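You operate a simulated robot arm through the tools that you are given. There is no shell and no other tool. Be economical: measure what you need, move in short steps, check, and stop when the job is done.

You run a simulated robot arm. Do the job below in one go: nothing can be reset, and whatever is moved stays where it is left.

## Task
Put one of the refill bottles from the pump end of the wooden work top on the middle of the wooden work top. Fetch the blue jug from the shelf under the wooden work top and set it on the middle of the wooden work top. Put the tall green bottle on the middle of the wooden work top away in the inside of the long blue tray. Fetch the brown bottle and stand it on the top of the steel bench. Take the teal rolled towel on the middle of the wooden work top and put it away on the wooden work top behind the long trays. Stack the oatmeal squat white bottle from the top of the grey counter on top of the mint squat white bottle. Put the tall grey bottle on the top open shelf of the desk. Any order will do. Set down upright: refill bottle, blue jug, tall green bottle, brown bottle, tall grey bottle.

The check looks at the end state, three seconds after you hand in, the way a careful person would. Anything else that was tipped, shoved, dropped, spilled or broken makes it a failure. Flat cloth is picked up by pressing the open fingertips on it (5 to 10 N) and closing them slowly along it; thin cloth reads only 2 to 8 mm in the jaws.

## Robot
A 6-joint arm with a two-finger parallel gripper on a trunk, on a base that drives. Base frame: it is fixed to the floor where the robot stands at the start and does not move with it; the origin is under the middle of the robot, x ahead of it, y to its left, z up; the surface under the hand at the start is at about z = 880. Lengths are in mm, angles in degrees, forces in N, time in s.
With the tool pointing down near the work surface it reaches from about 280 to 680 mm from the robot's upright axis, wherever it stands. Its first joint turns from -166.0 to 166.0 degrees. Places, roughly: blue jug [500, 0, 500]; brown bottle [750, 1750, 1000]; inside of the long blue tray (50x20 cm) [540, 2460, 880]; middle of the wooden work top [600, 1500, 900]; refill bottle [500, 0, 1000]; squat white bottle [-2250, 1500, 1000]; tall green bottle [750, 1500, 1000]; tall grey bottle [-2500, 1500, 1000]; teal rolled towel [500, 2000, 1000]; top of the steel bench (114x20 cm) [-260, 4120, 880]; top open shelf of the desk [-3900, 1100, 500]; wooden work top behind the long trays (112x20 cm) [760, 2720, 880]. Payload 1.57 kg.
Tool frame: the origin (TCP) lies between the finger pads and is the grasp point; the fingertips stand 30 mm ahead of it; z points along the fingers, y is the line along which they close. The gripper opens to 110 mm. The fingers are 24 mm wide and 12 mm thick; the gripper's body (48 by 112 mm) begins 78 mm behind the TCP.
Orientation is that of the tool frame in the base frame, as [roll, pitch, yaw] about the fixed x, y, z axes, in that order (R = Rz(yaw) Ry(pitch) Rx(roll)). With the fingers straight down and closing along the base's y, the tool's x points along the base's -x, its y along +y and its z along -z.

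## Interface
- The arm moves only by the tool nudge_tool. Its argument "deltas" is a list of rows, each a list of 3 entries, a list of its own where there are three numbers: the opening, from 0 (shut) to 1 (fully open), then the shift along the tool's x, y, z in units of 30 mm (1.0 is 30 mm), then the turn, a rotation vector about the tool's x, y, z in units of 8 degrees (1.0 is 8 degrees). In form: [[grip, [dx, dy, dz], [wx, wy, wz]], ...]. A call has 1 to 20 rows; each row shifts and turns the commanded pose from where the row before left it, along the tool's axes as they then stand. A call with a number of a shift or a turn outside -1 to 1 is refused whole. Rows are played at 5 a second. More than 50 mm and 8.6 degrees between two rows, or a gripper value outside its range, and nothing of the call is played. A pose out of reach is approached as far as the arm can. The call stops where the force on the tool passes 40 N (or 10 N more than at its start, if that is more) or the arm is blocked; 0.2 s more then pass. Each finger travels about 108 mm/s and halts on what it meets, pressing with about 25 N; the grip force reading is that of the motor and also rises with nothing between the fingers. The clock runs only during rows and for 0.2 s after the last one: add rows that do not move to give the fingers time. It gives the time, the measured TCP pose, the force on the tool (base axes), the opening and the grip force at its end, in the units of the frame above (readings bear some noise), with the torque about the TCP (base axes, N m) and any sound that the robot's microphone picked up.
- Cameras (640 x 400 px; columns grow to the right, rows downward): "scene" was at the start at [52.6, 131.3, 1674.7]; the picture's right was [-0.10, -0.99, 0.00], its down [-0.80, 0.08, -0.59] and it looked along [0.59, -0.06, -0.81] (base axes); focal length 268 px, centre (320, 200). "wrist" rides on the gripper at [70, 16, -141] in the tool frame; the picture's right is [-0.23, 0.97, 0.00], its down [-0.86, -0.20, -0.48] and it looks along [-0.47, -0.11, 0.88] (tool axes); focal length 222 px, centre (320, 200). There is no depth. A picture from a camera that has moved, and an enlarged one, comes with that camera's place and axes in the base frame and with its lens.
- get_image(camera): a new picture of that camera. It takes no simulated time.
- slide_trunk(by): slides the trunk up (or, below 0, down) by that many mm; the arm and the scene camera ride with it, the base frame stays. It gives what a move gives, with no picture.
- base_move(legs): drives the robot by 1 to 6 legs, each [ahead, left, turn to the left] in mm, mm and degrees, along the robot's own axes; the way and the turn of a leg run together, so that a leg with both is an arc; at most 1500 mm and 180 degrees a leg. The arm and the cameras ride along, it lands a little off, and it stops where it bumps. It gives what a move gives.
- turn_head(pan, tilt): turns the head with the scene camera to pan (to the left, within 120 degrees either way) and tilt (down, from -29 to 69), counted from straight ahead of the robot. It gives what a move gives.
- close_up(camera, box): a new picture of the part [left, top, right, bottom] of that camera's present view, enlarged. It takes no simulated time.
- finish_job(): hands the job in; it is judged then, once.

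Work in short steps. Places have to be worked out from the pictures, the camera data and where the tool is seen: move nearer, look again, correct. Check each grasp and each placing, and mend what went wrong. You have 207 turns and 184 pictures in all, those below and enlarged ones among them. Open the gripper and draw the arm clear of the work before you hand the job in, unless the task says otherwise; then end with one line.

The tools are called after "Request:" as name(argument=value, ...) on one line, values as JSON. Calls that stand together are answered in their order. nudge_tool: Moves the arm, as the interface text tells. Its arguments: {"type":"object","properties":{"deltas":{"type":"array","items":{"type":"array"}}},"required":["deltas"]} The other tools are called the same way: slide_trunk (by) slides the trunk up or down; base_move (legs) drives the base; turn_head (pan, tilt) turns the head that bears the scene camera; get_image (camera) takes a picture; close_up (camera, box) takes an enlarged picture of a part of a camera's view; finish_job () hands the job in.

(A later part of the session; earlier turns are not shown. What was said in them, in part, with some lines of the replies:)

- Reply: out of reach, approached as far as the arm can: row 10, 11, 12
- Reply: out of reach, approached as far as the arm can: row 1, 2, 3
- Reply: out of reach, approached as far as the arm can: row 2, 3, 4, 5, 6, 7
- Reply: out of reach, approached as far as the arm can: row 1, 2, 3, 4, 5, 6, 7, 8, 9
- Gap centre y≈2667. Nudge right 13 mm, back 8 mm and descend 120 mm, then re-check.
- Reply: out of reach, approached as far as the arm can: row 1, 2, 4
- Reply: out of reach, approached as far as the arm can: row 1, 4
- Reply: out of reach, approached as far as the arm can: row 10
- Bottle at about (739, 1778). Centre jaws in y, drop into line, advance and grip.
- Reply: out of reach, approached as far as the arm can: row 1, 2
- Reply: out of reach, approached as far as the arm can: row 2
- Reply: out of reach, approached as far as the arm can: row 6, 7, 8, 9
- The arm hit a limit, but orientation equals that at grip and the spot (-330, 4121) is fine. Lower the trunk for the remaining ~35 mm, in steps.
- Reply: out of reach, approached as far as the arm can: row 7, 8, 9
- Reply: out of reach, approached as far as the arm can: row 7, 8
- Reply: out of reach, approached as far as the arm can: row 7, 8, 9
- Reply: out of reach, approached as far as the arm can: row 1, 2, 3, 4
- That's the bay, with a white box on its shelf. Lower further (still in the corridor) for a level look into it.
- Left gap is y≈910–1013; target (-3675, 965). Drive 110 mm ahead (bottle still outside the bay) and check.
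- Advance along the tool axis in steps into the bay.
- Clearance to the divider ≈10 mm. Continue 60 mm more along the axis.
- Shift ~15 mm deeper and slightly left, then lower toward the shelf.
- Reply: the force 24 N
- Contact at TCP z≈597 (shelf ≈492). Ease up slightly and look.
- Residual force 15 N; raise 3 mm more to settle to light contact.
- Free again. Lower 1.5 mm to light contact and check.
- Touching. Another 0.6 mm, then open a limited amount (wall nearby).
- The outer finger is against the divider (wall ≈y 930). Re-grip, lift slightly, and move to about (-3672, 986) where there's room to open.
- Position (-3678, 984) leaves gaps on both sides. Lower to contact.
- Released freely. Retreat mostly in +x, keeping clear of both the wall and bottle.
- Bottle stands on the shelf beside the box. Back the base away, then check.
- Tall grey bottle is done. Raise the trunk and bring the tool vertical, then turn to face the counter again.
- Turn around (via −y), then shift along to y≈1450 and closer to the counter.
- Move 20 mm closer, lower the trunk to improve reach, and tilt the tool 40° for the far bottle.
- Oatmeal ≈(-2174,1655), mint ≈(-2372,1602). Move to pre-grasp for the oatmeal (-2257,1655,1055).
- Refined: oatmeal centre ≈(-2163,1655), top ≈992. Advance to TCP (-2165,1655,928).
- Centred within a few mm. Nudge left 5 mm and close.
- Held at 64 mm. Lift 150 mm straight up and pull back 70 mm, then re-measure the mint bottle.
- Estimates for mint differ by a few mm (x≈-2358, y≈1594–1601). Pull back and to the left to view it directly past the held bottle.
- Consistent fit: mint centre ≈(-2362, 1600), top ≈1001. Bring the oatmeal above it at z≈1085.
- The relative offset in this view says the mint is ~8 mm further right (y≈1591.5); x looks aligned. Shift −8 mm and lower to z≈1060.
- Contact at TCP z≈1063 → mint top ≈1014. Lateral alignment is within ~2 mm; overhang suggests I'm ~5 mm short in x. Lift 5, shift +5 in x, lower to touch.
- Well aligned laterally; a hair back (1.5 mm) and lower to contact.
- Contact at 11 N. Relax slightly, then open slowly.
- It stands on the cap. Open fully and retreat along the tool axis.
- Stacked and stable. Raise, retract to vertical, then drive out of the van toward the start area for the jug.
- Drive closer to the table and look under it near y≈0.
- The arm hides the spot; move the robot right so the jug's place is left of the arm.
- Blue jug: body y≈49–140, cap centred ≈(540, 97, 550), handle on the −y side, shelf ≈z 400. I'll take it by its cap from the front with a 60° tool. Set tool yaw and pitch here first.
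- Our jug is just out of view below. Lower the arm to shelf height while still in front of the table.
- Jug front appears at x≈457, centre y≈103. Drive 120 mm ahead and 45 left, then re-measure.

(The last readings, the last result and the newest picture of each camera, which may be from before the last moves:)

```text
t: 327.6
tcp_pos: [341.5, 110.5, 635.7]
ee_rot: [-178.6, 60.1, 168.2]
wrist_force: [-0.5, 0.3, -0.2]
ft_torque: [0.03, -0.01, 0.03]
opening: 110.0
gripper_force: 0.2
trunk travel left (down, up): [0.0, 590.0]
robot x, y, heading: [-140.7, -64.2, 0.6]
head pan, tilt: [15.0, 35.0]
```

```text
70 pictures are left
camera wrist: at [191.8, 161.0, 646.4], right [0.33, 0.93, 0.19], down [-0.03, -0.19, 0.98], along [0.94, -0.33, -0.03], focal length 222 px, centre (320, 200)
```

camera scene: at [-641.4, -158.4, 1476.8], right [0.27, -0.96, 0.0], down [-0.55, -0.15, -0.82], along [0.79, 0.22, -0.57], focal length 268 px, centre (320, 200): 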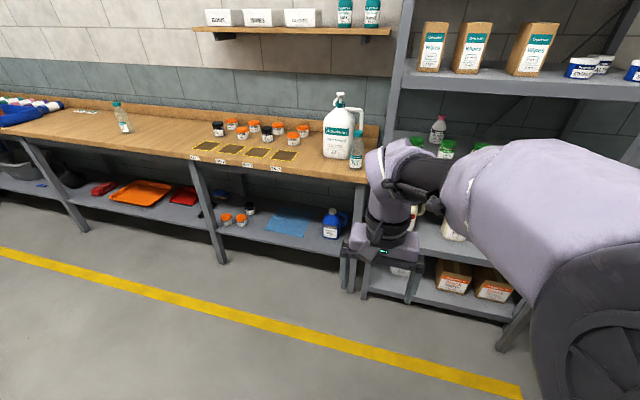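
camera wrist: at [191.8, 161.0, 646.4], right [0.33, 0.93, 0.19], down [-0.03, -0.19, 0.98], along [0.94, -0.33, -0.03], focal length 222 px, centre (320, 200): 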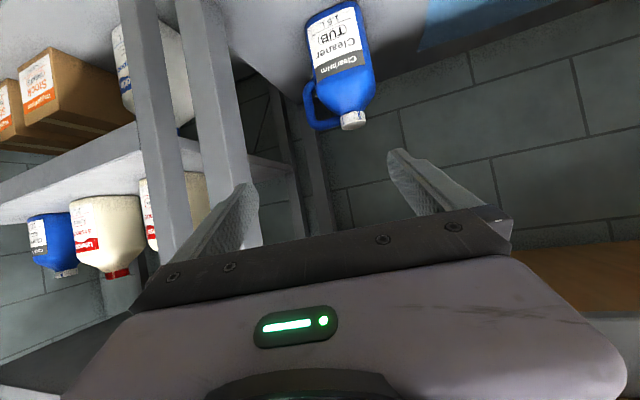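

Triangulation across views puts the jug farther and lower: base front x≈585, z≈308; cap ≈(612,110,500); body ~125 mm wide, so the cap is the grip. Drive to x≈0 and re-measure.

Request:
base_move(legs=[[110, 0, -0.6]])

Request:
get_image(camera="wrist")

Request:
turn_head(pan=30, tilt=55)

Request:
get_image(camera="scene")

```text
t: 328.8
tcp_pos: [453.0, 103.5, 637.3]
ee_rot: [-178.6, 60.1, 167.7]
wrist_force: [0.3, 0.1, 0.4]
ft_torque: [0.02, -0.02, -0.01]
opening: 110.3
gripper_force: 0.1
trunk travel left (down, up): [0.0, 590.0]
robot x, y, heading: [-32.5, -61.3, -0.1]
head pan, tilt: [15.0, 35.0]
```

```text
69 pictures are left
camera wrist: at [303.1, 157.3, 646.4], right [0.34, 0.92, 0.19], down [-0.03, -0.19, 0.98], along [0.94, -0.34, -0.03], focal length 222 px, centre (320, 200)
```

wrist: 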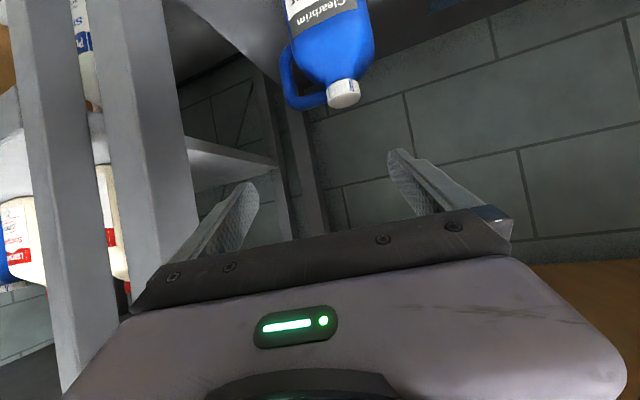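

```text
t: 329.7
tcp_pos: [452.3, 103.7, 636.9]
ee_rot: [-178.7, 60.2, 167.6]
wrist_force: [0.2, -0.1, 0.9]
ft_torque: [-0.02, 0.02, 0.03]
opening: 110.0
gripper_force: 0.0
trunk travel left (down, up): [0.0, 590.0]
robot x, y, heading: [-26.9, -61.5, -0.2]
head pan, tilt: [30.0, 55.0]
```

```text
68 pictures are left
camera scene: at [12.0, 112.0, 1398.0], right [0.5, -0.87, 0.0], down [-0.71, -0.41, -0.57], along [0.5, 0.29, -0.82], focal length 268 px, centre (320, 200)
```

scene: 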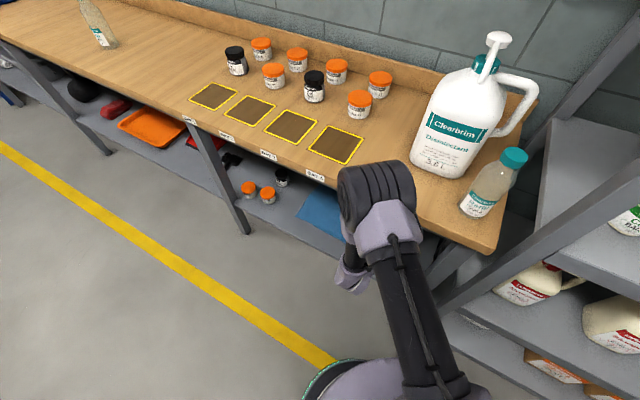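

Cap refined to ≈(611,104,498). To keep the forearm clear of the table edge I'll stand farther back and reach with a straighter arm: back up 130 mm, then extend to pre-grasp.

Request:
base_move(legs=[[-130, 0, 0]])

Request:
nudge_tool(deltas=[[0.75, [-0.11, 0.29, 0.876], [0, 0, 0]], [0.75, [-0.11, 0.29, 0.876], [0, 0, 0]], [0.75, [-0.11, 0.29, 0.876], [0, 0, 0]], [0.75, [-0.11, 0.29, 0.876], [0, 0, 0]], [0.75, [-0.11, 0.29, 0.876], [0, 0, 0]], [0.75, [-0.11, 0.29, 0.876], [0, 0, 0]], [0.75, [-0.11, 0.29, 0.876], [0, 0, 0]], [0.75, [0, 0, 0], [0, 0, 0]]])

Request:
get_image(camera="wrist")

Request:
get_image(camera="scene")

```text
t: 331.0
tcp_pos: [323.5, 104.7, 636.5]
ee_rot: [-178.7, 60.1, 167.6]
wrist_force: [-0.3, -0.1, -1.2]
ft_torque: [0.02, -0.01, -0.05]
opening: 110.0
gripper_force: 0.0
trunk travel left (down, up): [0.0, 590.0]
robot x, y, heading: [-160.5, -63.8, -0.2]
head pan, tilt: [30.0, 55.0]
```

```text
t: 332.8
tcp_pos: [501.7, 119.3, 563.7]
ee_rot: [-178.5, 60.1, 167.6]
wrist_force: [0.9, 0.7, -0.3]
ft_torque: [0.0, 0.0, -0.01]
opening: 82.5
gripper_force: 0.0
trunk travel left (down, up): [0.0, 590.0]
robot x, y, heading: [-162.5, -61.6, -0.3]
head pan, tilt: [30.0, 55.0]
```

```text
67 pictures are left
camera wrist: at [353.0, 171.6, 574.2], right [0.34, 0.92, 0.18], down [-0.03, -0.18, 0.98], along [0.94, -0.34, -0.03], focal length 222 px, centre (320, 200)
```

wrist: 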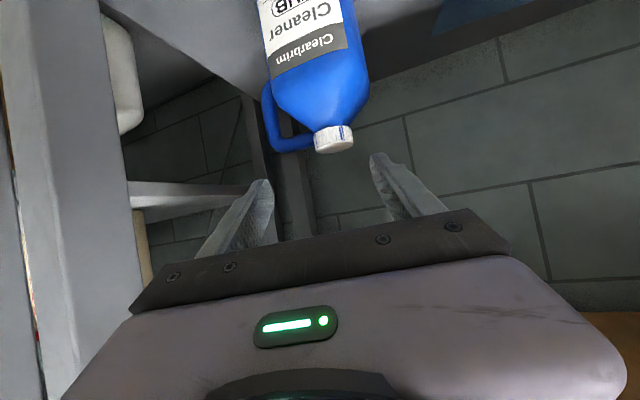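

```text
66 pictures are left
camera scene: at [-118.2, 112.3, 1398.0], right [0.5, -0.87, 0.0], down [-0.71, -0.41, -0.57], along [0.5, 0.29, -0.82], focal length 268 px, centre (320, 200)
```

scene: 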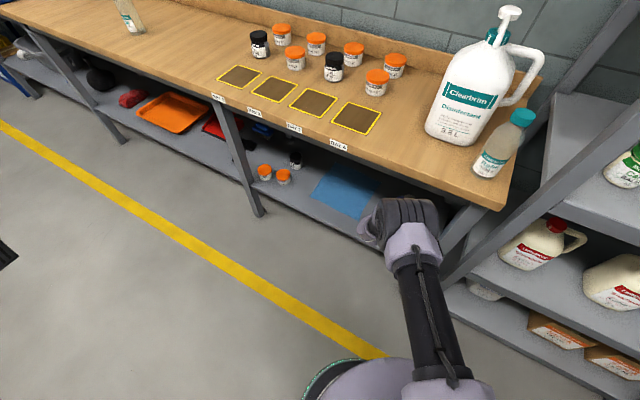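

Request:
close_up(camera="wrist", box=[240, 20, 400, 180])

```text
2.50 times, centred on (320, 100) of wrist
camera zoom: at [353.0, 171.6, 574.2], right [0.34, 0.92, 0.18], down [-0.03, -0.18, 0.98], along [0.94, -0.34, -0.03], focal length 555 px, centre (320, 450)
```

zoom: 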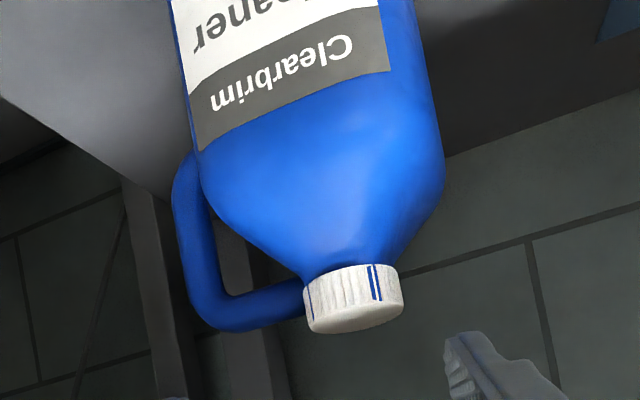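

The handle's top arm (z≈497) adjoins the cap (z≈492–517), so I'll grip only the upper cap. Align laterally and advance most of the way, then check.

Request:
nudge_tool(deltas=[[0.68, [-0.22, 0.26, 0.3], [0, 0, 0]], [0.68, [-0.22, 0.26, 0.5], [0, 0, 0]], [0.68, [0, 0, 0.7], [0, 0, 0]], [0.68, [0, 0, 0.7], [0, 0, 0]], [0.68, [0, 0, 0], [0, 0, 0]]])

Request:
get_image(camera="wrist")

Request:
close_up(camera="wrist", box=[240, 60, 420, 240])

```text
t: 334.0
tcp_pos: [570.0, 122.5, 542.0]
ee_rot: [-178.6, 60.0, 167.6]
wrist_force: [-0.2, 0.5, -0.5]
ft_torque: [0.01, -0.02, -0.03]
opening: 75.0
gripper_force: 0.0
trunk travel left (down, up): [0.0, 590.0]
robot x, y, heading: [-161.7, -60.4, -0.2]
head pan, tilt: [30.0, 55.0]
```

```text
64 pictures are left
camera wrist: at [419.5, 174.5, 552.1], right [0.34, 0.92, 0.19], down [-0.03, -0.19, 0.98], along [0.94, -0.34, -0.03], focal length 222 px, centre (320, 200)
```

wrist: 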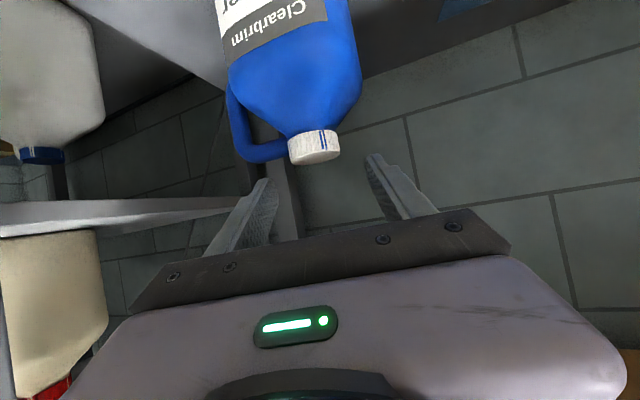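

```text
2.22 times, centred on (330, 150) of wrist
camera zoom: at [419.5, 174.5, 552.1], right [0.34, 0.92, 0.19], down [-0.03, -0.19, 0.98], along [0.94, -0.34, -0.03], focal length 494 px, centre (298, 311)
```

zoom: 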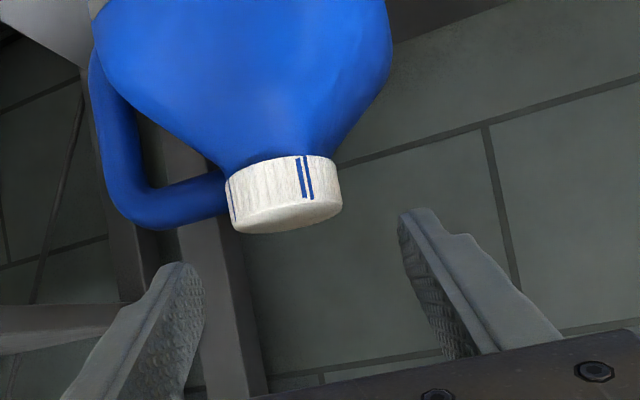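

The handle top is only ~5 mm below the cap top, so the −y finger can't close there from straight ahead. I'll approach the cap diagonally from the left (tool yawed ~55° right, flatter pitch) so the fingers straddle clear of the handle. Back out first and reorient.

Request:
nudge_tool(deltas=[[1, [0, 0, -0.8], [0, 0, 0]], [1, [0, 0, -0.8], [0, 0, 0]], [1, [0, 0, -0.8], [0, 0, 0]], [1, [0, 0, 0], [0, 0, 0]]])

Request:
base_move(legs=[[-320, 0, 0]])

Request:
nudge_tool(deltas=[[1, [0, 0, 0], [0.775, 0, 0.448]], [1, [0, 0, 0], [0.775, 0, 0.448]], [1, [0, 0, 0], [0.775, 0, 0.448]], [1, [0, 0, 0], [0.775, 0, 0.448]], [1, [0, 0, 0], [0.775, 0, 0.448]], [1, [0, 0, 0], [0.775, 0, 0.448]], [1, [0, 0, 0], [0, -0.94, 0]], [1, [0, 0, 0], [0, -0.94, 0]], [1, [0, 0, 0], [0, 0, 0]]])

Request:
get_image(camera="wrist")

```text
t: 335.0
tcp_pos: [506.0, 137.2, 579.0]
ee_rot: [-178.6, 60.1, 167.6]
wrist_force: [0.5, 0.2, 0.1]
ft_torque: [-0.03, -0.02, 0.02]
opening: 110.1
gripper_force: 0.2
trunk travel left (down, up): [0.0, 590.0]
robot x, y, heading: [-161.7, -65.8, -0.4]
head pan, tilt: [30.0, 55.0]
```

```text
t: 337.1
tcp_pos: [199.0, 133.2, 578.6]
ee_rot: [-178.5, 60.2, 167.3]
wrist_force: [-0.2, 0.3, 0.7]
ft_torque: [0.0, -0.01, -0.01]
opening: 110.3
gripper_force: 0.0
trunk travel left (down, up): [0.0, 590.0]
robot x, y, heading: [-469.7, -61.8, -0.5]
head pan, tilt: [30.0, 55.0]
```

```text
t: 339.1
tcp_pos: [137.0, 102.8, 625.3]
ee_rot: [-177.6, 75.8, 124.7]
wrist_force: [0.0, 0.1, -0.7]
ft_torque: [-0.02, 0.0, -0.03]
opening: 110.0
gripper_force: 0.1
out of reach, approached as far as the arm can: row 4, 5, 6, 7, 8
trunk travel left (down, up): [0.0, 590.0]
robot x, y, heading: [-468.3, -61.4, -0.3]
head pan, tilt: [30.0, 55.0]
```

```text
62 pictures are left
camera wrist: at [66.3, 240.5, 592.5], right [0.85, 0.48, 0.21], down [-0.3, 0.11, 0.95], along [0.43, -0.87, 0.24], focal length 222 px, centre (320, 200)
```

wrist: 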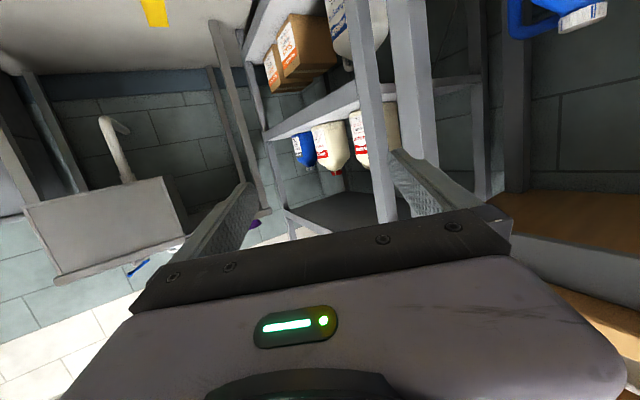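

Orientation reached. Bring the arm to the pre-grasp pose relative to the planned stand (0,150), still in free space.

Request:
nudge_tool(deltas=[[1, [0.6, -0.885, 0.51], [0, 0, 0]], [1, [0.636, -0.885, 0.51], [0, 0, 0]], [1, [0.636, -0.885, 0.51], [0, 0, 0]], [1, [0.636, -0.885, 0.51], [0, 0, 0]], [1, [0, 0, 0], [0, 0, 0]]])

Request:
get_image(camera="scene")

```text
t: 340.2
tcp_pos: [69.8, 8.6, 539.0]
ee_rot: [-178.4, 75.6, 124.6]
wrist_force: [0.4, 0.1, -0.4]
ft_torque: [-0.01, -0.02, 0.02]
opening: 109.5
gripper_force: 0.0
out of reach, approached as far as the arm can: row 1
trunk travel left (down, up): [0.0, 590.0]
robot x, y, heading: [-466.3, -60.1, -0.5]
head pan, tilt: [30.0, 55.0]
```

```text
61 pictures are left
camera scene: at [-425.7, 113.8, 1398.0], right [0.49, -0.87, 0.0], down [-0.71, -0.4, -0.57], along [0.5, 0.28, -0.82], focal length 268 px, centre (320, 200)
```

scene: 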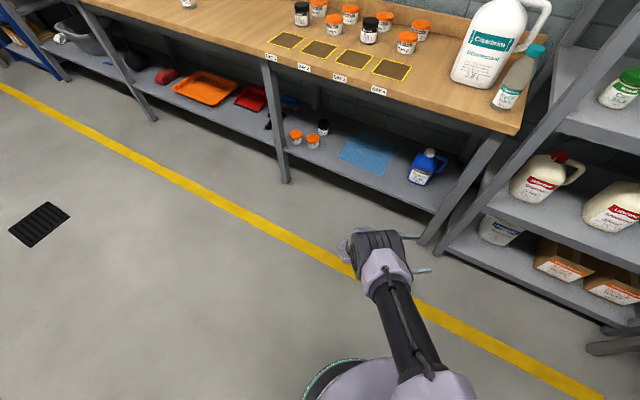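

Good pose. Strafe left 210, then drive ahead 360 and look.

Request:
base_move(legs=[[0, 210, 0.5], [360, 0, 0]])

Request:
get_image(camera="wrist")

Request:
get_image(camera="scene")

```text
t: 343.8
tcp_pos: [431.0, 231.7, 538.8]
ee_rot: [-178.2, 75.6, 126.0]
wrist_force: [0.1, -0.4, 0.3]
ft_torque: [0.03, -0.01, -0.02]
opening: 110.1
gripper_force: 0.0
trunk travel left (down, up): [0.0, 590.0]
robot x, y, heading: [-104.5, 152.0, 0.7]
head pan, tilt: [30.0, 55.0]
```

```text
60 pictures are left
camera wrist: at [356.5, 369.0, 506.5], right [0.84, 0.5, 0.21], down [-0.3, 0.1, 0.95], along [0.46, -0.86, 0.23], focal length 222 px, centre (320, 200)
```

wrist: 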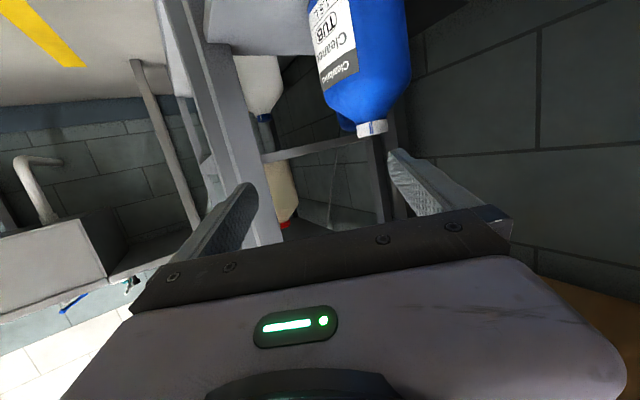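

```text
59 pictures are left
camera scene: at [-65.7, 327.0, 1398.0], right [0.51, -0.86, 0.0], down [-0.7, -0.42, -0.57], along [0.49, 0.29, -0.82], focal length 268 px, centre (320, 200)
```

scene: 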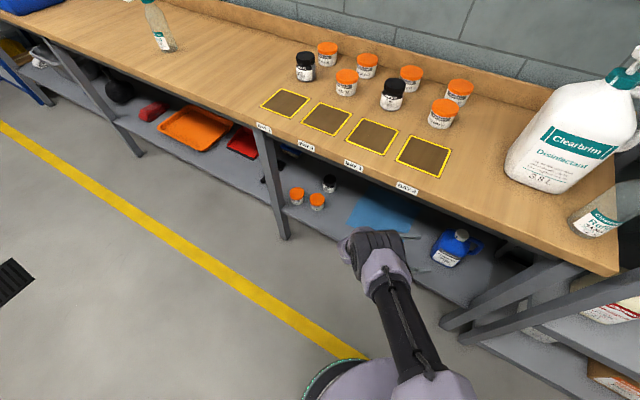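

Visible: handle hides behind the body from this direction — good. Drive ~97 mm ahead to line up the axis with the cap.

Request:
base_move(legs=[[97, 0, -0.7]])

Request:
get_image(camera="wrist")

Request:
close_up(camera="wrist", box=[220, 20, 440, 220])

Request:
get_image(camera="scene")

```text
t: 344.9
tcp_pos: [527.3, 228.1, 538.8]
ee_rot: [-178.3, 75.7, 125.4]
wrist_force: [-0.4, 0.2, 0.0]
ft_torque: [-0.02, 0.03, -0.04]
opening: 109.9
gripper_force: 0.1
trunk travel left (down, up): [0.0, 590.0]
robot x, y, heading: [-9.2, 152.4, 0.0]
head pan, tilt: [30.0, 55.0]
```

```text
58 pictures are left
camera wrist: at [454.8, 365.9, 506.5], right [0.84, 0.5, 0.21], down [-0.3, 0.1, 0.95], along [0.45, -0.86, 0.23], focal length 222 px, centre (320, 200)
```

wrist: 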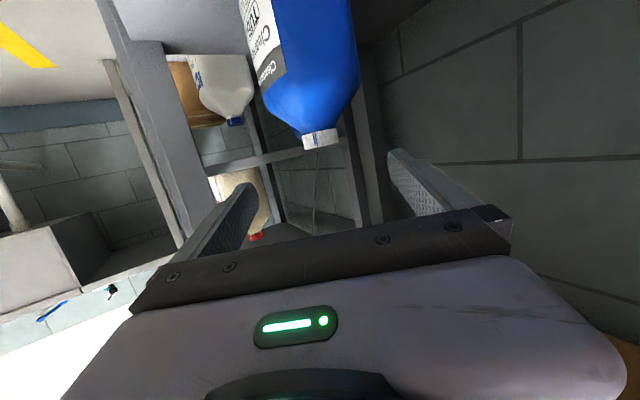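

```text
2.00 times, centred on (330, 120) of wrist
camera zoom: at [454.8, 365.9, 506.5], right [0.84, 0.5, 0.21], down [-0.3, 0.1, 0.95], along [0.45, -0.86, 0.23], focal length 444 px, centre (300, 360)
```

zoom: 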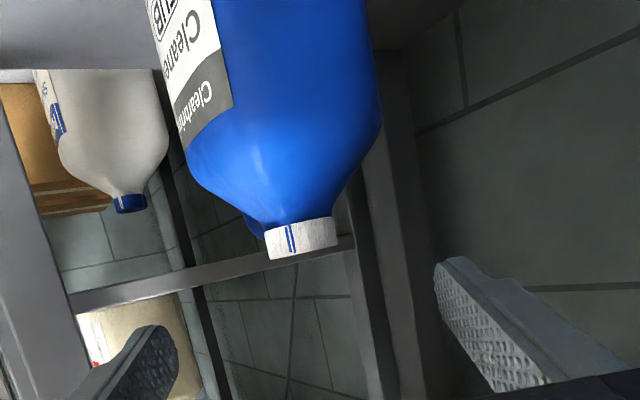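

```text
56 pictures are left
camera scene: at [32.2, 327.5, 1398.0], right [0.5, -0.86, 0.0], down [-0.71, -0.41, -0.57], along [0.5, 0.29, -0.82], focal length 268 px, centre (320, 200)
```

scene: 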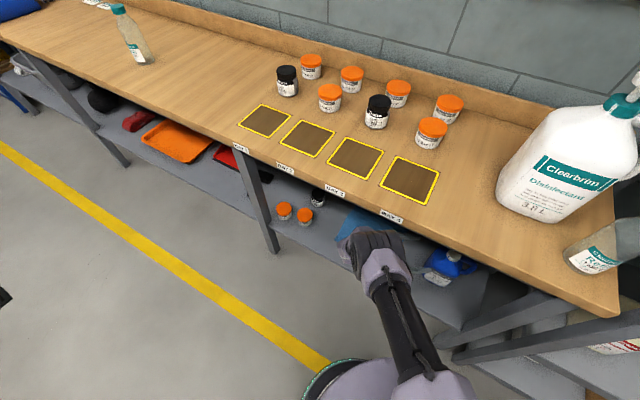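

Axis aligned with the cap (≈142 mm ahead to its face). Advance 122 mm in steps, then check.

Request:
nudge_tool(deltas=[[1, [0.05, 0.05, 0.7], [0, 0, 0]], [1, [0, 0, 0.7], [0, 0, 0]], [1, [0, 0, 0.7], [0, 0, 0]], [1, [0, 0, 0.7], [0, 0, 0]], [1, [0, 0, 0.7], [0, 0, 0]], [1, [0, 0, 0.55], [0, 0, 0]], [1, [0, 0, 0], [0, 0, 0]]])

Request:
get_image(camera="wrist")

Request:
close_up(camera="wrist", box=[220, 60, 440, 260])

```text
t: 346.6
tcp_pos: [595.5, 132.6, 504.7]
ee_rot: [-178.1, 75.7, 125.6]
wrist_force: [0.0, 0.2, -0.5]
ft_torque: [0.01, 0.02, 0.0]
opening: 109.9
gripper_force: 0.0
trunk travel left (down, up): [0.0, 590.0]
robot x, y, heading: [-11.2, 156.3, 0.4]
head pan, tilt: [30.0, 55.0]
```

```text
55 pictures are left
camera wrist: at [521.9, 269.1, 473.0], right [0.84, 0.5, 0.21], down [-0.3, 0.1, 0.95], along [0.45, -0.86, 0.23], focal length 222 px, centre (320, 200)
```

wrist: 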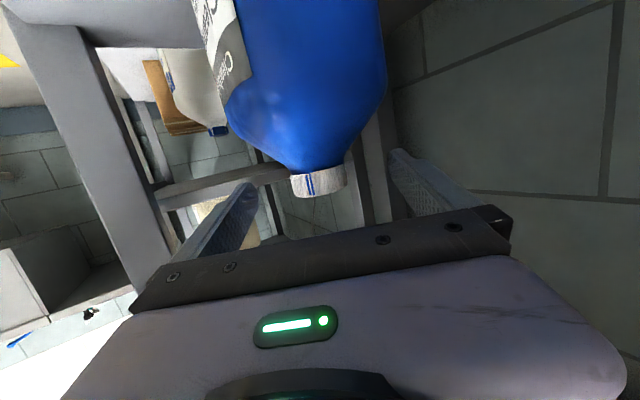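

```text
2.00 times, centred on (330, 160) of wrist
camera zoom: at [521.9, 269.1, 473.0], right [0.84, 0.5, 0.21], down [-0.3, 0.1, 0.95], along [0.45, -0.86, 0.23], focal length 444 px, centre (300, 280)
```

zoom: 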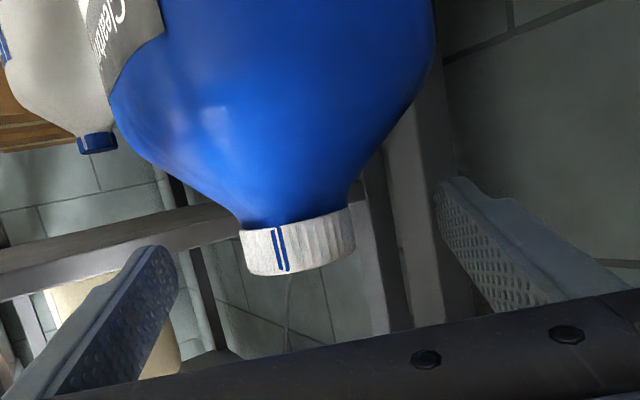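

Cap face 22 mm ahead of TCP, centred. Rise 5 mm, advance 18 mm, and close gently.

Request:
nudge_tool(deltas=[[1, [-0.17, -0.06, 0.2], [0, 0, 0]], [1, [0, 0, 0.4], [0, 0, 0]], [0.8, [0, 0, 0], [0, 0, 0]], [0.65, [0, 0, 0], [0, 0, 0]], [0.52, [0, 0, 0], [0, 0, 0]], [0.4, [0, 0, 0], [0, 0, 0]], [0, [0, 0, 0], [0, 0, 0]], [0, [0, 0, 0], [0, 0, 0]]])

Request:
get_image(camera="wrist")

Request:
close_up(camera="wrist", box=[220, 60, 440, 260])

```text
t: 348.4
tcp_pos: [603.6, 117.8, 507.3]
ee_rot: [-178.4, 75.6, 125.4]
wrist_force: [4.5, 2.0, 0.0]
ft_torque: [0.06, -0.07, -0.01]
opening: 46.1
gripper_force: 25.1
trunk travel left (down, up): [0.0, 590.0]
robot x, y, heading: [-7.8, 152.4, 0.5]
head pan, tilt: [30.0, 55.0]
```

```text
53 pictures are left
camera wrist: at [530.6, 254.2, 474.5], right [0.84, 0.5, 0.21], down [-0.3, 0.1, 0.95], along [0.45, -0.86, 0.23], focal length 222 px, centre (320, 200)
```

wrist: 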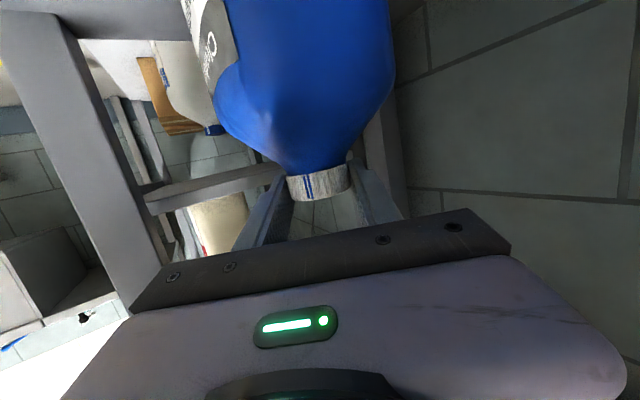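

```text
2.00 times, centred on (330, 160) of wrist
camera zoom: at [530.6, 254.2, 474.5], right [0.84, 0.5, 0.21], down [-0.3, 0.1, 0.95], along [0.45, -0.86, 0.23], focal length 444 px, centre (300, 280)
```

zoom: 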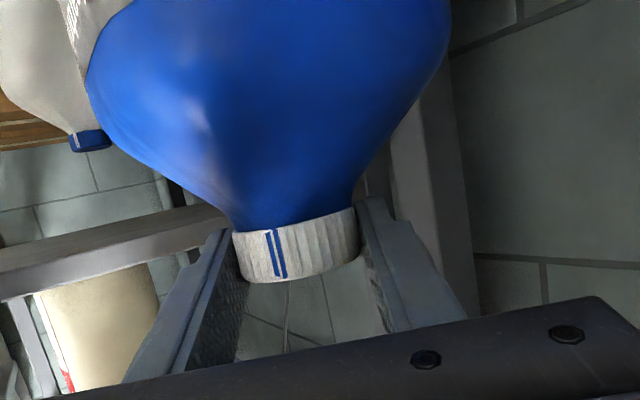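

Cap gripped at 46 mm. Lift with the trunk 15 mm and check the weight.

Request:
slide_trunk(by=12)

Request:
slide_trunk(by=18)

Request:
close_up(camera="wrist", box=[220, 0, 440, 200])

```text
t: 348.9
tcp_pos: [602.5, 116.3, 517.1]
ee_rot: [-177.7, 75.5, 126.0]
wrist_force: [-0.3, -0.4, -14.1]
ft_torque: [0.14, 0.04, 0.0]
opening: 44.3
gripper_force: 25.3
trunk travel left (down, up): [-12.0, 578.0]
robot x, y, heading: [-10.2, 152.9, 0.3]
head pan, tilt: [30.0, 55.0]
```

```text
t: 349.6
tcp_pos: [604.4, 116.1, 535.3]
ee_rot: [-177.9, 75.5, 125.8]
wrist_force: [0.8, -1.1, -14.7]
ft_torque: [0.15, 0.07, 0.01]
opening: 44.2
gripper_force: 25.2
trunk travel left (down, up): [-30.0, 560.0]
robot x, y, heading: [-8.9, 151.8, 0.1]
head pan, tilt: [30.0, 55.0]
```

```text
2.00 times, centred on (330, 100) of wrist
camera zoom: at [530.6, 253.9, 503.6], right [0.84, 0.5, 0.21], down [-0.3, 0.1, 0.95], along [0.45, -0.86, 0.23], focal length 444 px, centre (300, 400)
```

zoom: 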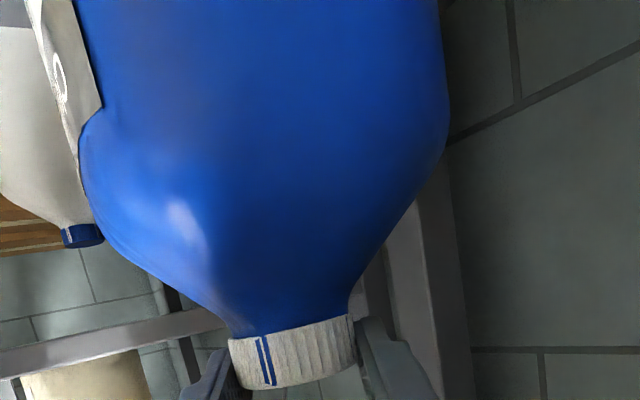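

Weight ~14 N is carried, but it may have slipped ~5 mm. Wait a moment and compare.

Request:
nudge_tool(deltas=[[0, [0, 0, 0], [0, 0, 0]], [0, [0, 0, 0], [0, 0, 0]], [0, [0, 0, 0], [0, 0, 0]], [0, [0, 0, 0], [0, 0, 0]], [0, [0, 0, 0], [0, 0, 0]], [0, [0, 0, 0], [0, 0, 0]]])

Request:
close_up(camera="wrist", box=[220, 0, 440, 200])

```text
t: 351.0
tcp_pos: [604.3, 116.7, 535.9]
ee_rot: [-178.0, 75.5, 125.7]
wrist_force: [0.3, 0.0, -15.3]
ft_torque: [0.11, 0.05, 0.01]
opening: 44.5
gripper_force: 25.2
trunk travel left (down, up): [-30.0, 560.0]
robot x, y, heading: [-9.9, 152.3, 0.4]
head pan, tilt: [30.0, 55.0]
```

```text
2.00 times, centred on (330, 100) of wrist
camera zoom: at [530.6, 253.9, 503.7], right [0.84, 0.5, 0.21], down [-0.3, 0.1, 0.95], along [0.45, -0.86, 0.23], focal length 444 px, centre (300, 400)
```

zoom: 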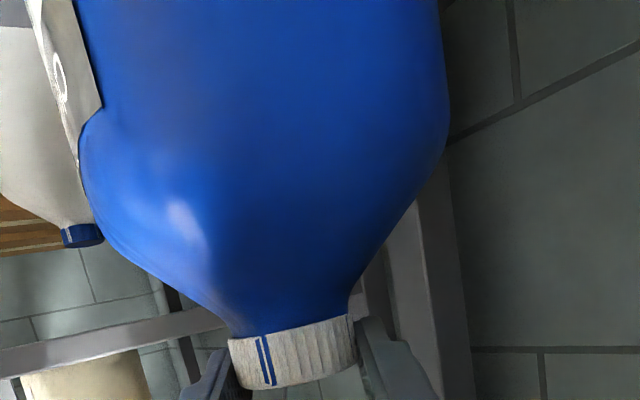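

Holding steadily. Back the base straight out from under the table.

Request:
base_move(legs=[[-150, 0, 0]])

Request:
get_image(camera="wrist")

```text
t: 352.4
tcp_pos: [450.2, 115.0, 535.8]
ee_rot: [-178.0, 75.5, 125.6]
wrist_force: [-0.1, -0.1, -15.4]
ft_torque: [0.17, 0.05, -0.01]
opening: 44.0
gripper_force: 24.8
trunk travel left (down, up): [-30.0, 560.0]
robot x, y, heading: [-163.4, 145.6, 0.1]
head pan, tilt: [30.0, 55.0]
```

```text
49 pictures are left
camera wrist: at [376.7, 252.4, 503.8], right [0.84, 0.49, 0.21], down [-0.3, 0.1, 0.95], along [0.45, -0.86, 0.23], focal length 222 px, centre (320, 200)
```

wrist: 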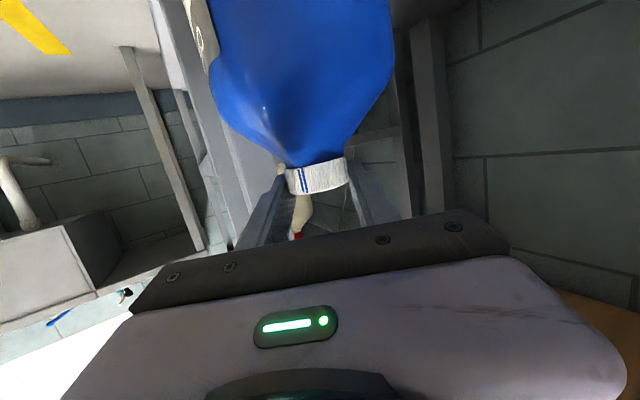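

Good. Back out the rest and raise the trunk fully in stages.

Request:
base_move(legs=[[-270, 0, 0]])

Request:
slide_trunk(by=280)

Request:
slide_trunk(by=275)

Request:
get_image(camera="wrist")

```text
t: 354.3
tcp_pos: [187.8, 115.3, 536.2]
ee_rot: [-178.0, 75.6, 125.7]
wrist_force: [0.0, -0.7, -15.2]
ft_torque: [0.1, 0.06, -0.03]
opening: 44.4
gripper_force: 25.1
trunk travel left (down, up): [-30.0, 560.0]
robot x, y, heading: [-426.1, 150.8, 0.6]
head pan, tilt: [30.0, 55.0]
```

```text
t: 357.1
tcp_pos: [187.2, 116.1, 815.9]
ee_rot: [-177.9, 75.5, 125.8]
wrist_force: [0.0, -0.2, -16.1]
ft_torque: [0.12, 0.12, 0.01]
opening: 44.4
gripper_force: 25.2
trunk travel left (down, up): [-310.0, 280.0]
robot x, y, heading: [-426.0, 148.4, 0.4]
head pan, tilt: [30.0, 55.0]
```

```text
t: 359.9
tcp_pos: [189.3, 115.0, 1090.6]
ee_rot: [-177.9, 75.5, 125.7]
wrist_force: [0.5, -1.0, -15.1]
ft_torque: [0.14, 0.07, -0.02]
opening: 44.3
gripper_force: 24.9
trunk travel left (down, up): [-585.0, 5.0]
robot x, y, heading: [-426.1, 149.9, 0.1]
head pan, tilt: [30.0, 55.0]
```

```text
48 pictures are left
camera wrist: at [114.8, 251.8, 1058.5], right [0.84, 0.49, 0.21], down [-0.3, 0.1, 0.95], along [0.45, -0.86, 0.23], focal length 222 px, centre (320, 200)
```

wrist: 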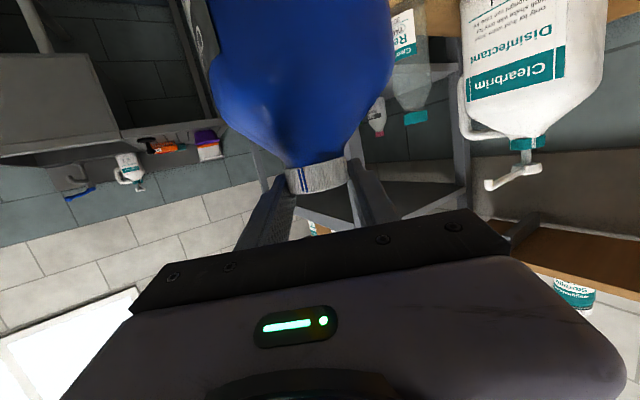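

Raise another ~60 mm with the arm, then drive left along the table (clear of its edge).

Request:
nudge_tool(deltas=[[0, [-0.48, 0, -0.125], [0, 0, 0]], [0, [-0.48, 0, -0.125], [0, 0, 0]], [0, [-0.48, 0, -0.125], [0, 0, 0]], [0, [-0.48, 0, -0.125], [0, 0, 0]], [0, [0, 0, 0], [0, 0, 0]]])

Request:
base_move(legs=[[0, 720, 0], [0, 720, 0]])

Request:
turn_head(pan=10, tilt=45)

Request:
get_image(camera="scene")

Request:
get_image(camera="wrist")

```text
t: 361.1
tcp_pos: [188.5, 114.5, 1150.4]
ee_rot: [-178.0, 75.5, 125.7]
wrist_force: [0.3, -0.1, -14.1]
ft_torque: [0.16, 0.06, 0.02]
opening: 44.5
gripper_force: 24.7
trunk travel left (down, up): [-585.0, 5.0]
robot x, y, heading: [-426.8, 151.7, 0.2]
head pan, tilt: [30.0, 55.0]
```

```text
t: 368.6
tcp_pos: [181.1, 1566.1, 1149.5]
ee_rot: [-177.9, 75.5, 126.4]
wrist_force: [0.9, 1.1, -14.2]
ft_torque: [0.15, 0.08, 0.01]
opening: 44.4
gripper_force: 24.9
trunk travel left (down, up): [-585.0, 5.0]
robot x, y, heading: [-430.5, 1594.0, 1.0]
head pan, tilt: [30.0, 55.0]
```

```text
t: 369.4
tcp_pos: [179.9, 1565.5, 1149.3]
ee_rot: [-177.9, 75.5, 126.5]
wrist_force: [-0.8, 0.3, -14.6]
ft_torque: [0.13, 0.06, -0.01]
opening: 44.2
gripper_force: 25.1
trunk travel left (down, up): [-585.0, 5.0]
robot x, y, heading: [-435.1, 1593.6, 0.8]
head pan, tilt: [10.0, 45.0]
```

```text
47 pictures are left
camera scene: at [-374.7, 1747.8, 1996.3], right [0.19, -0.98, 0.0], down [-0.7, -0.13, -0.71], along [0.69, 0.13, -0.71], focal length 268 px, centre (320, 200)
```

scene: 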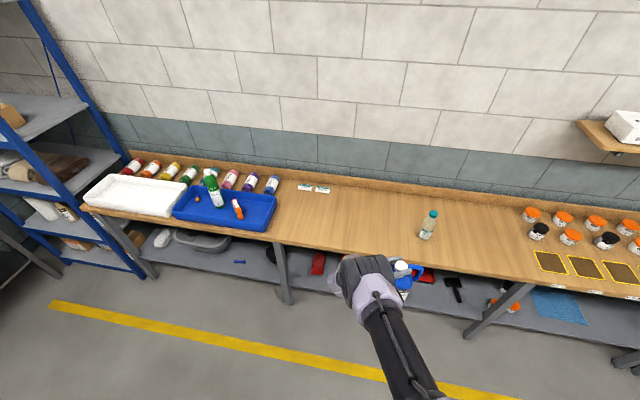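

```text
46 pictures are left
camera wrist: at [105.2, 1701.2, 1118.0], right [0.84, 0.5, 0.21], down [-0.3, 0.1, 0.95], along [0.46, -0.86, 0.23], focal length 222 px, centre (320, 200)
```

wrist: 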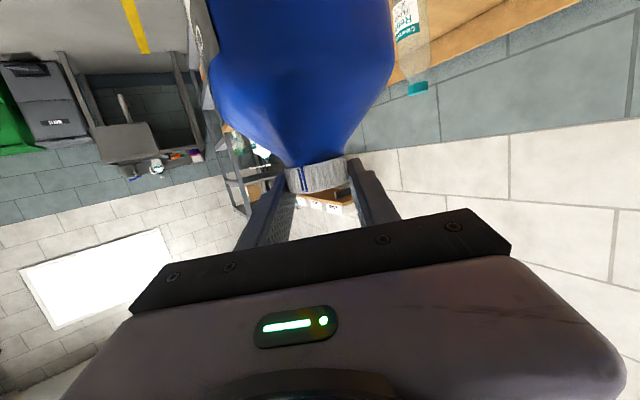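

Jug bottom is ~70 mm above table level. Drive ahead 370 mm to bring it over the middle.

Request:
base_move(legs=[[375, 0, -0.8]])

Request:
get_image(camera="scene")

Request:
get_image(camera="wrist")

```text
t: 371.8
tcp_pos: [552.3, 1564.7, 1150.2]
ee_rot: [-177.9, 75.5, 126.0]
wrist_force: [0.1, 1.0, -14.4]
ft_torque: [0.14, 0.02, 0.03]
opening: 44.4
gripper_force: 25.4
trunk travel left (down, up): [-585.0, 5.0]
robot x, y, heading: [-59.8, 1599.0, 0.7]
head pan, tilt: [10.0, 45.0]
```

```text
45 pictures are left
camera scene: at [0.4, 1751.6, 1996.3], right [0.18, -0.98, 0.0], down [-0.7, -0.13, -0.71], along [0.69, 0.13, -0.71], focal length 268 px, centre (320, 200)
```

scene: 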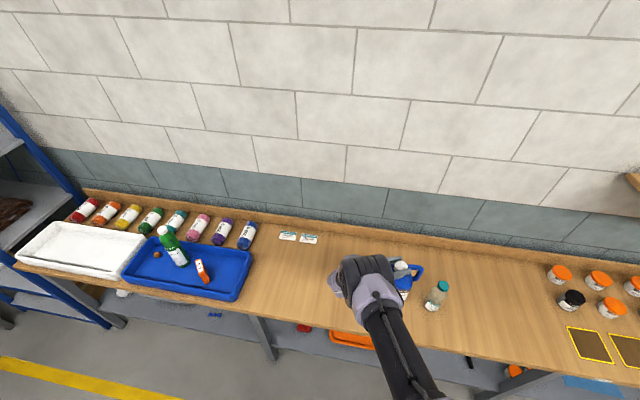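

```text
44 pictures are left
camera wrist: at [479.8, 1701.0, 1118.0], right [0.84, 0.5, 0.21], down [-0.3, 0.1, 0.95], along [0.45, -0.86, 0.23], focal length 222 px, centre (320, 200)
```

wrist: 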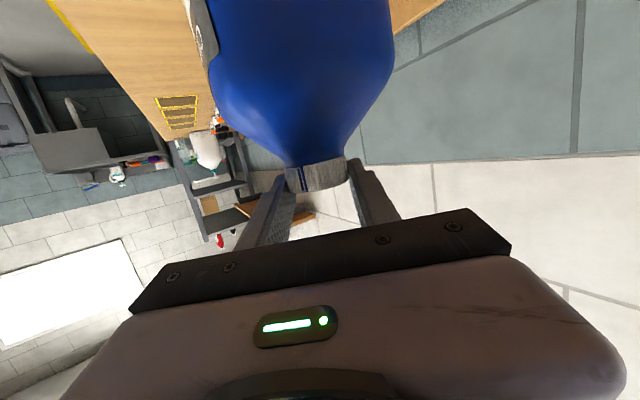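

Shift 40 mm further left from the refill bottle, then lower with the trunk.

Request:
base_move(legs=[[0, 45, 0]])

Request:
slide_trunk(by=-55)

Request:
get_image(camera="wrist")

```text
t: 372.7
tcp_pos: [553.2, 1606.6, 1149.9]
ee_rot: [-177.8, 75.4, 126.1]
wrist_force: [-0.1, -0.3, -15.1]
ft_torque: [0.16, 0.05, -0.04]
opening: 44.1
gripper_force: 24.8
trunk travel left (down, up): [-585.0, 5.0]
robot x, y, heading: [-59.3, 1640.5, 0.4]
head pan, tilt: [10.0, 45.0]
```

```text
t: 373.6
tcp_pos: [552.7, 1606.4, 1094.6]
ee_rot: [-177.7, 75.5, 126.1]
wrist_force: [0.0, -0.5, -15.2]
ft_torque: [0.13, 0.08, -0.04]
opening: 44.1
gripper_force: 25.5
trunk travel left (down, up): [-530.0, 60.0]
robot x, y, heading: [-62.4, 1644.8, 0.5]
head pan, tilt: [10.0, 45.0]
```

```text
43 pictures are left
camera wrist: at [479.0, 1744.1, 1062.9], right [0.84, 0.5, 0.21], down [-0.3, 0.1, 0.95], along [0.45, -0.86, 0.23], focal length 222 px, centre (320, 200)
```

wrist: 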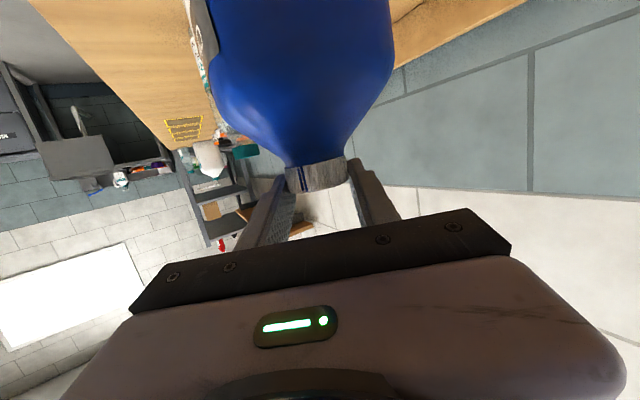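

Near contact; lower in 3 mm steps watching the force.

Request:
slide_trunk(by=-4)

Request:
slide_trunk(by=-3)

Request:
slide_trunk(by=-3)

Request:
slide_trunk(by=-3)

```text
t: 374.2
tcp_pos: [552.7, 1607.7, 1090.2]
ee_rot: [-177.6, 75.5, 126.1]
wrist_force: [0.2, 1.0, -15.0]
ft_torque: [0.16, 0.09, -0.02]
opening: 44.1
gripper_force: 25.1
trunk travel left (down, up): [-526.0, 64.0]
robot x, y, heading: [-59.2, 1639.8, 0.5]
head pan, tilt: [10.0, 45.0]
```

```text
t: 374.7
tcp_pos: [552.8, 1606.9, 1087.9]
ee_rot: [-177.7, 75.5, 126.2]
wrist_force: [-0.4, -0.2, -13.6]
ft_torque: [0.14, 0.09, 0.02]
opening: 44.3
gripper_force: 25.3
trunk travel left (down, up): [-523.0, 67.0]
robot x, y, heading: [-61.9, 1641.6, 0.3]
head pan, tilt: [10.0, 45.0]
```

```text
t: 375.2
tcp_pos: [553.3, 1607.9, 1084.8]
ee_rot: [-177.8, 75.5, 126.2]
wrist_force: [-0.6, -0.4, -14.9]
ft_torque: [0.17, 0.06, 0.02]
opening: 44.4
gripper_force: 24.8
trunk travel left (down, up): [-520.0, 70.0]
robot x, y, heading: [-57.6, 1642.0, 0.3]
head pan, tilt: [10.0, 45.0]
```

```text
t: 375.7
tcp_pos: [553.1, 1607.2, 1081.7]
ee_rot: [-177.7, 75.5, 126.1]
wrist_force: [0.3, 0.5, -14.0]
ft_torque: [0.15, 0.09, 0.01]
opening: 44.6
gripper_force: 24.7
trunk travel left (down, up): [-517.0, 73.0]
robot x, y, heading: [-61.4, 1643.5, 0.5]
head pan, tilt: [10.0, 45.0]
```

Request:
slide_trunk(by=-3)

Request:
slide_trunk(by=-3)

Request:
slide_trunk(by=-3)

Request:
get_image(camera="scene")

```text
t: 376.2
tcp_pos: [553.5, 1606.7, 1078.6]
ee_rot: [-177.6, 75.5, 126.2]
wrist_force: [0.2, -1.0, -14.9]
ft_torque: [0.15, 0.09, 0.02]
opening: 44.1
gripper_force: 24.7
trunk travel left (down, up): [-514.0, 76.0]
robot x, y, heading: [-60.4, 1640.0, 0.5]
head pan, tilt: [10.0, 45.0]
```

```text
t: 376.8
tcp_pos: [553.3, 1607.6, 1075.9]
ee_rot: [-177.6, 75.4, 126.2]
wrist_force: [-0.6, -0.3, -15.4]
ft_torque: [0.15, 0.09, 0.03]
opening: 44.4
gripper_force: 25.0
trunk travel left (down, up): [-511.0, 79.0]
robot x, y, heading: [-61.3, 1641.4, 0.4]
head pan, tilt: [10.0, 45.0]
```

```text
t: 377.3
tcp_pos: [552.6, 1607.7, 1072.9]
ee_rot: [-177.8, 75.5, 126.2]
wrist_force: [-0.3, 0.7, -10.9]
ft_torque: [0.02, -0.02, -0.05]
opening: 44.2
gripper_force: 25.2
trunk travel left (down, up): [-508.0, 82.0]
robot x, y, heading: [-62.2, 1644.0, 0.5]
head pan, tilt: [10.0, 45.0]
```

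```text
42 pictures are left
camera scene: at [-0.6, 1795.0, 1919.4], right [0.18, -0.98, 0.0], down [-0.7, -0.13, -0.71], along [0.69, 0.13, -0.71], focal length 268 px, centre (320, 200)
```

scene: 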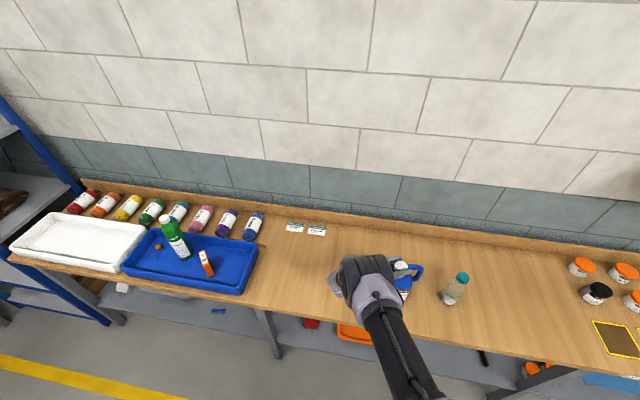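

Contact has begun (force easing to −11 N). Continue 2 mm at a time until the weight is on the table.

Request:
slide_trunk(by=-1.5)

Request:
slide_trunk(by=-1)

Request:
get_image(camera="wrist")

```text
t: 377.8
tcp_pos: [552.1, 1606.9, 1073.6]
ee_rot: [-178.4, 75.6, 125.5]
wrist_force: [-0.5, 0.4, 1.1]
ft_torque: [-0.54, -0.5, -0.06]
opening: 44.4
gripper_force: 24.8
trunk travel left (down, up): [-507.0, 83.0]
robot x, y, heading: [-64.0, 1641.7, 0.2]
head pan, tilt: [10.0, 45.0]
```

```text
t: 378.3
tcp_pos: [551.0, 1608.5, 1072.7]
ee_rot: [-178.5, 75.7, 125.5]
wrist_force: [-2.4, 1.6, 11.1]
ft_torque: [-0.4, -0.5, -0.08]
opening: 44.5
gripper_force: 25.0
trunk travel left (down, up): [-506.0, 84.0]
robot x, y, heading: [-61.3, 1642.9, 0.3]
head pan, tilt: [10.0, 45.0]
```

```text
41 pictures are left
camera wrist: at [477.5, 1745.1, 1040.1], right [0.84, 0.5, 0.21], down [-0.3, 0.1, 0.95], along [0.45, -0.86, 0.23], focal length 222 px, centre (320, 200)
```

wrist: 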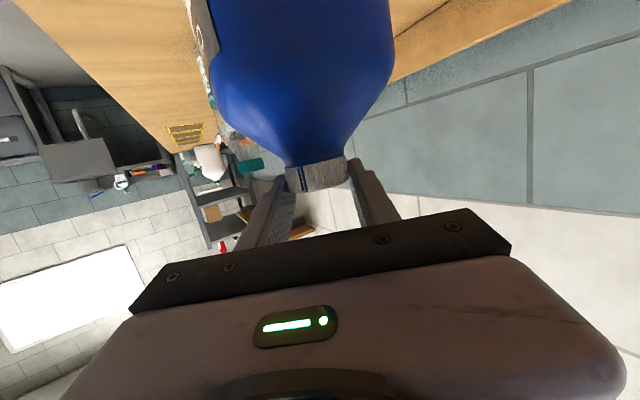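

Weight is on the table. Open slowly and back away along the tool axis.

Request:
slide_trunk(by=0.7)

Request:
nudge_tool(deltas=[[0.45, [0, 0, 0], [0, 0, 0]], [0.5, [0, 0, 0], [0, 0, 0]], [0.6, [0, 0, 0], [0, 0, 0]], [0.75, [0, 0, 0], [0, 0, 0]], [0.75, [0, 0, 0], [0, 0, 0]], [0.75, [0, 0, -0.5], [0, 0, 0]], [0.75, [0, 0, -0.8], [0, 0, 0]], [0.75, [0, 0, -1], [0, 0, 0]], [0.75, [0, 0, -1], [0, 0, 0]], [0.75, [0, 0, -1], [0, 0, 0]], [0.75, [0, 0, 0], [0, 0, 0]]])

Request:
get_image(camera="wrist")

```text
t: 378.8
tcp_pos: [551.2, 1608.2, 1072.6]
ee_rot: [-178.1, 75.7, 125.9]
wrist_force: [-2.4, 3.0, 9.7]
ft_torque: [-0.24, -0.55, 0.06]
opening: 44.5
gripper_force: 24.9
trunk travel left (down, up): [-506.0, 84.0]
robot x, y, heading: [-60.9, 1642.9, 0.3]
head pan, tilt: [10.0, 45.0]
```

```text
t: 381.2
tcp_pos: [480.6, 1709.5, 1102.8]
ee_rot: [-177.8, 75.5, 126.1]
wrist_force: [0.6, 0.0, 1.4]
ft_torque: [0.02, 0.01, -0.01]
opening: 82.7
gripper_force: 0.1
trunk travel left (down, up): [-506.0, 84.0]
robot x, y, heading: [-63.0, 1644.2, 0.5]
head pan, tilt: [10.0, 45.0]
```

```text
40 pictures are left
camera wrist: at [407.6, 1846.0, 1070.4], right [0.84, 0.5, 0.21], down [-0.3, 0.1, 0.95], along [0.45, -0.86, 0.23], focal length 222 px, centre (320, 200)
```

wrist: 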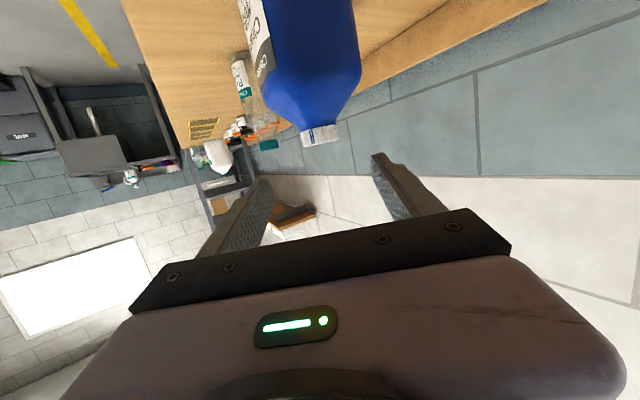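

Jug stands free. Back the robot away from the table and take a final look at the work top.

Request:
base_move(legs=[[-400, 0, 0]])

Request:
turn_head(pan=15, tilt=35)

Request:
get_image(camera="scene")

Request:
close_up(camera="scene", box=[300, 140, 500, 290])

```text
t: 383.8
tcp_pos: [68.5, 1704.6, 1103.0]
ee_rot: [-177.9, 75.5, 125.6]
wrist_force: [-0.2, -0.3, -0.4]
ft_torque: [0.01, 0.03, 0.01]
opening: 82.5
gripper_force: 0.0
trunk travel left (down, up): [-506.0, 84.0]
robot x, y, heading: [-469.3, 1639.9, -0.1]
head pan, tilt: [10.0, 45.0]
```

```text
t: 384.5
tcp_pos: [69.6, 1703.8, 1101.6]
ee_rot: [-177.8, 75.5, 125.7]
wrist_force: [-0.8, 1.0, 0.6]
ft_torque: [-0.02, 0.03, 0.03]
opening: 82.6
gripper_force: 0.0
trunk travel left (down, up): [-506.0, 84.0]
robot x, y, heading: [-474.2, 1639.7, 0.1]
head pan, tilt: [15.0, 35.0]
```

```text
39 pictures are left
camera scene: at [-408.1, 1801.9, 1932.4], right [0.26, -0.97, 0.0], down [-0.55, -0.15, -0.82], along [0.79, 0.21, -0.57], focal length 268 px, centre (320, 200)
```

scene: 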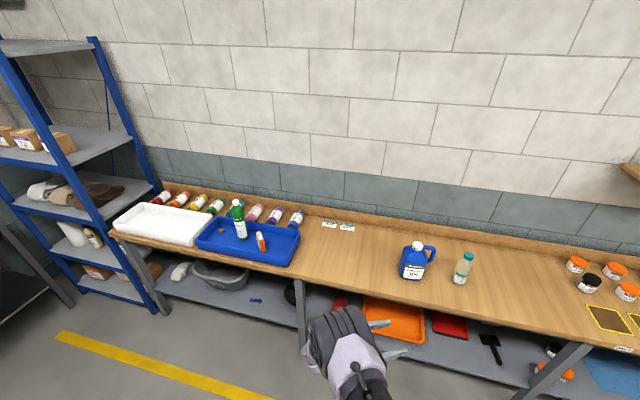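

```text
2.67 times, centred on (400, 215) of scene
camera zoom: at [-408.1, 1801.9, 1932.4], right [0.26, -0.97, 0.0], down [-0.55, -0.15, -0.82], along [0.79, 0.21, -0.57], focal length 714 px, centre (107, 160)
```

zoom: 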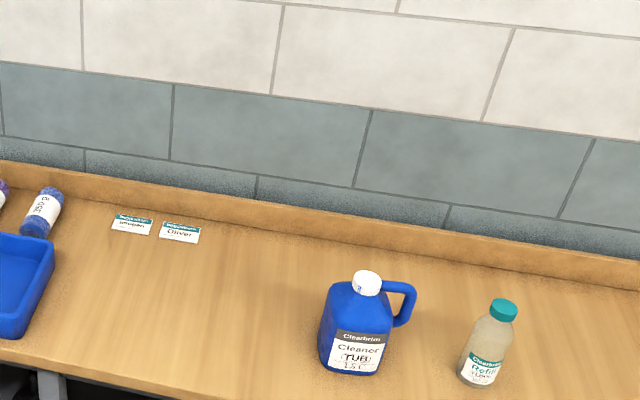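

All placements look right and upright, and the arm is clear. Open the gripper fully, then hand in.

Request:
nudge_tool(deltas=[[1, [0, 0, 0], [0, 0, 0]], [1, [0, 0, 0], [0, 0, 0]]])

Request:
finish_job()

```text
t: 385.1
tcp_pos: [68.9, 1704.8, 1102.3]
ee_rot: [-177.9, 75.5, 125.6]
wrist_force: [-0.6, 1.0, -1.2]
ft_torque: [0.04, 0.0, -0.04]
opening: 110.2
gripper_force: 0.1
trunk travel left (down, up): [-506.0, 84.0]
robot x, y, heading: [-474.4, 1636.7, 0.2]
head pan, tilt: [15.0, 35.0]
```

```text
The job is handed in.
```

I placed all seven items where you asked, with nothing knocked over that I could see, opened the gripper, drew the arm clear and handed the job in; no verdict has come back.
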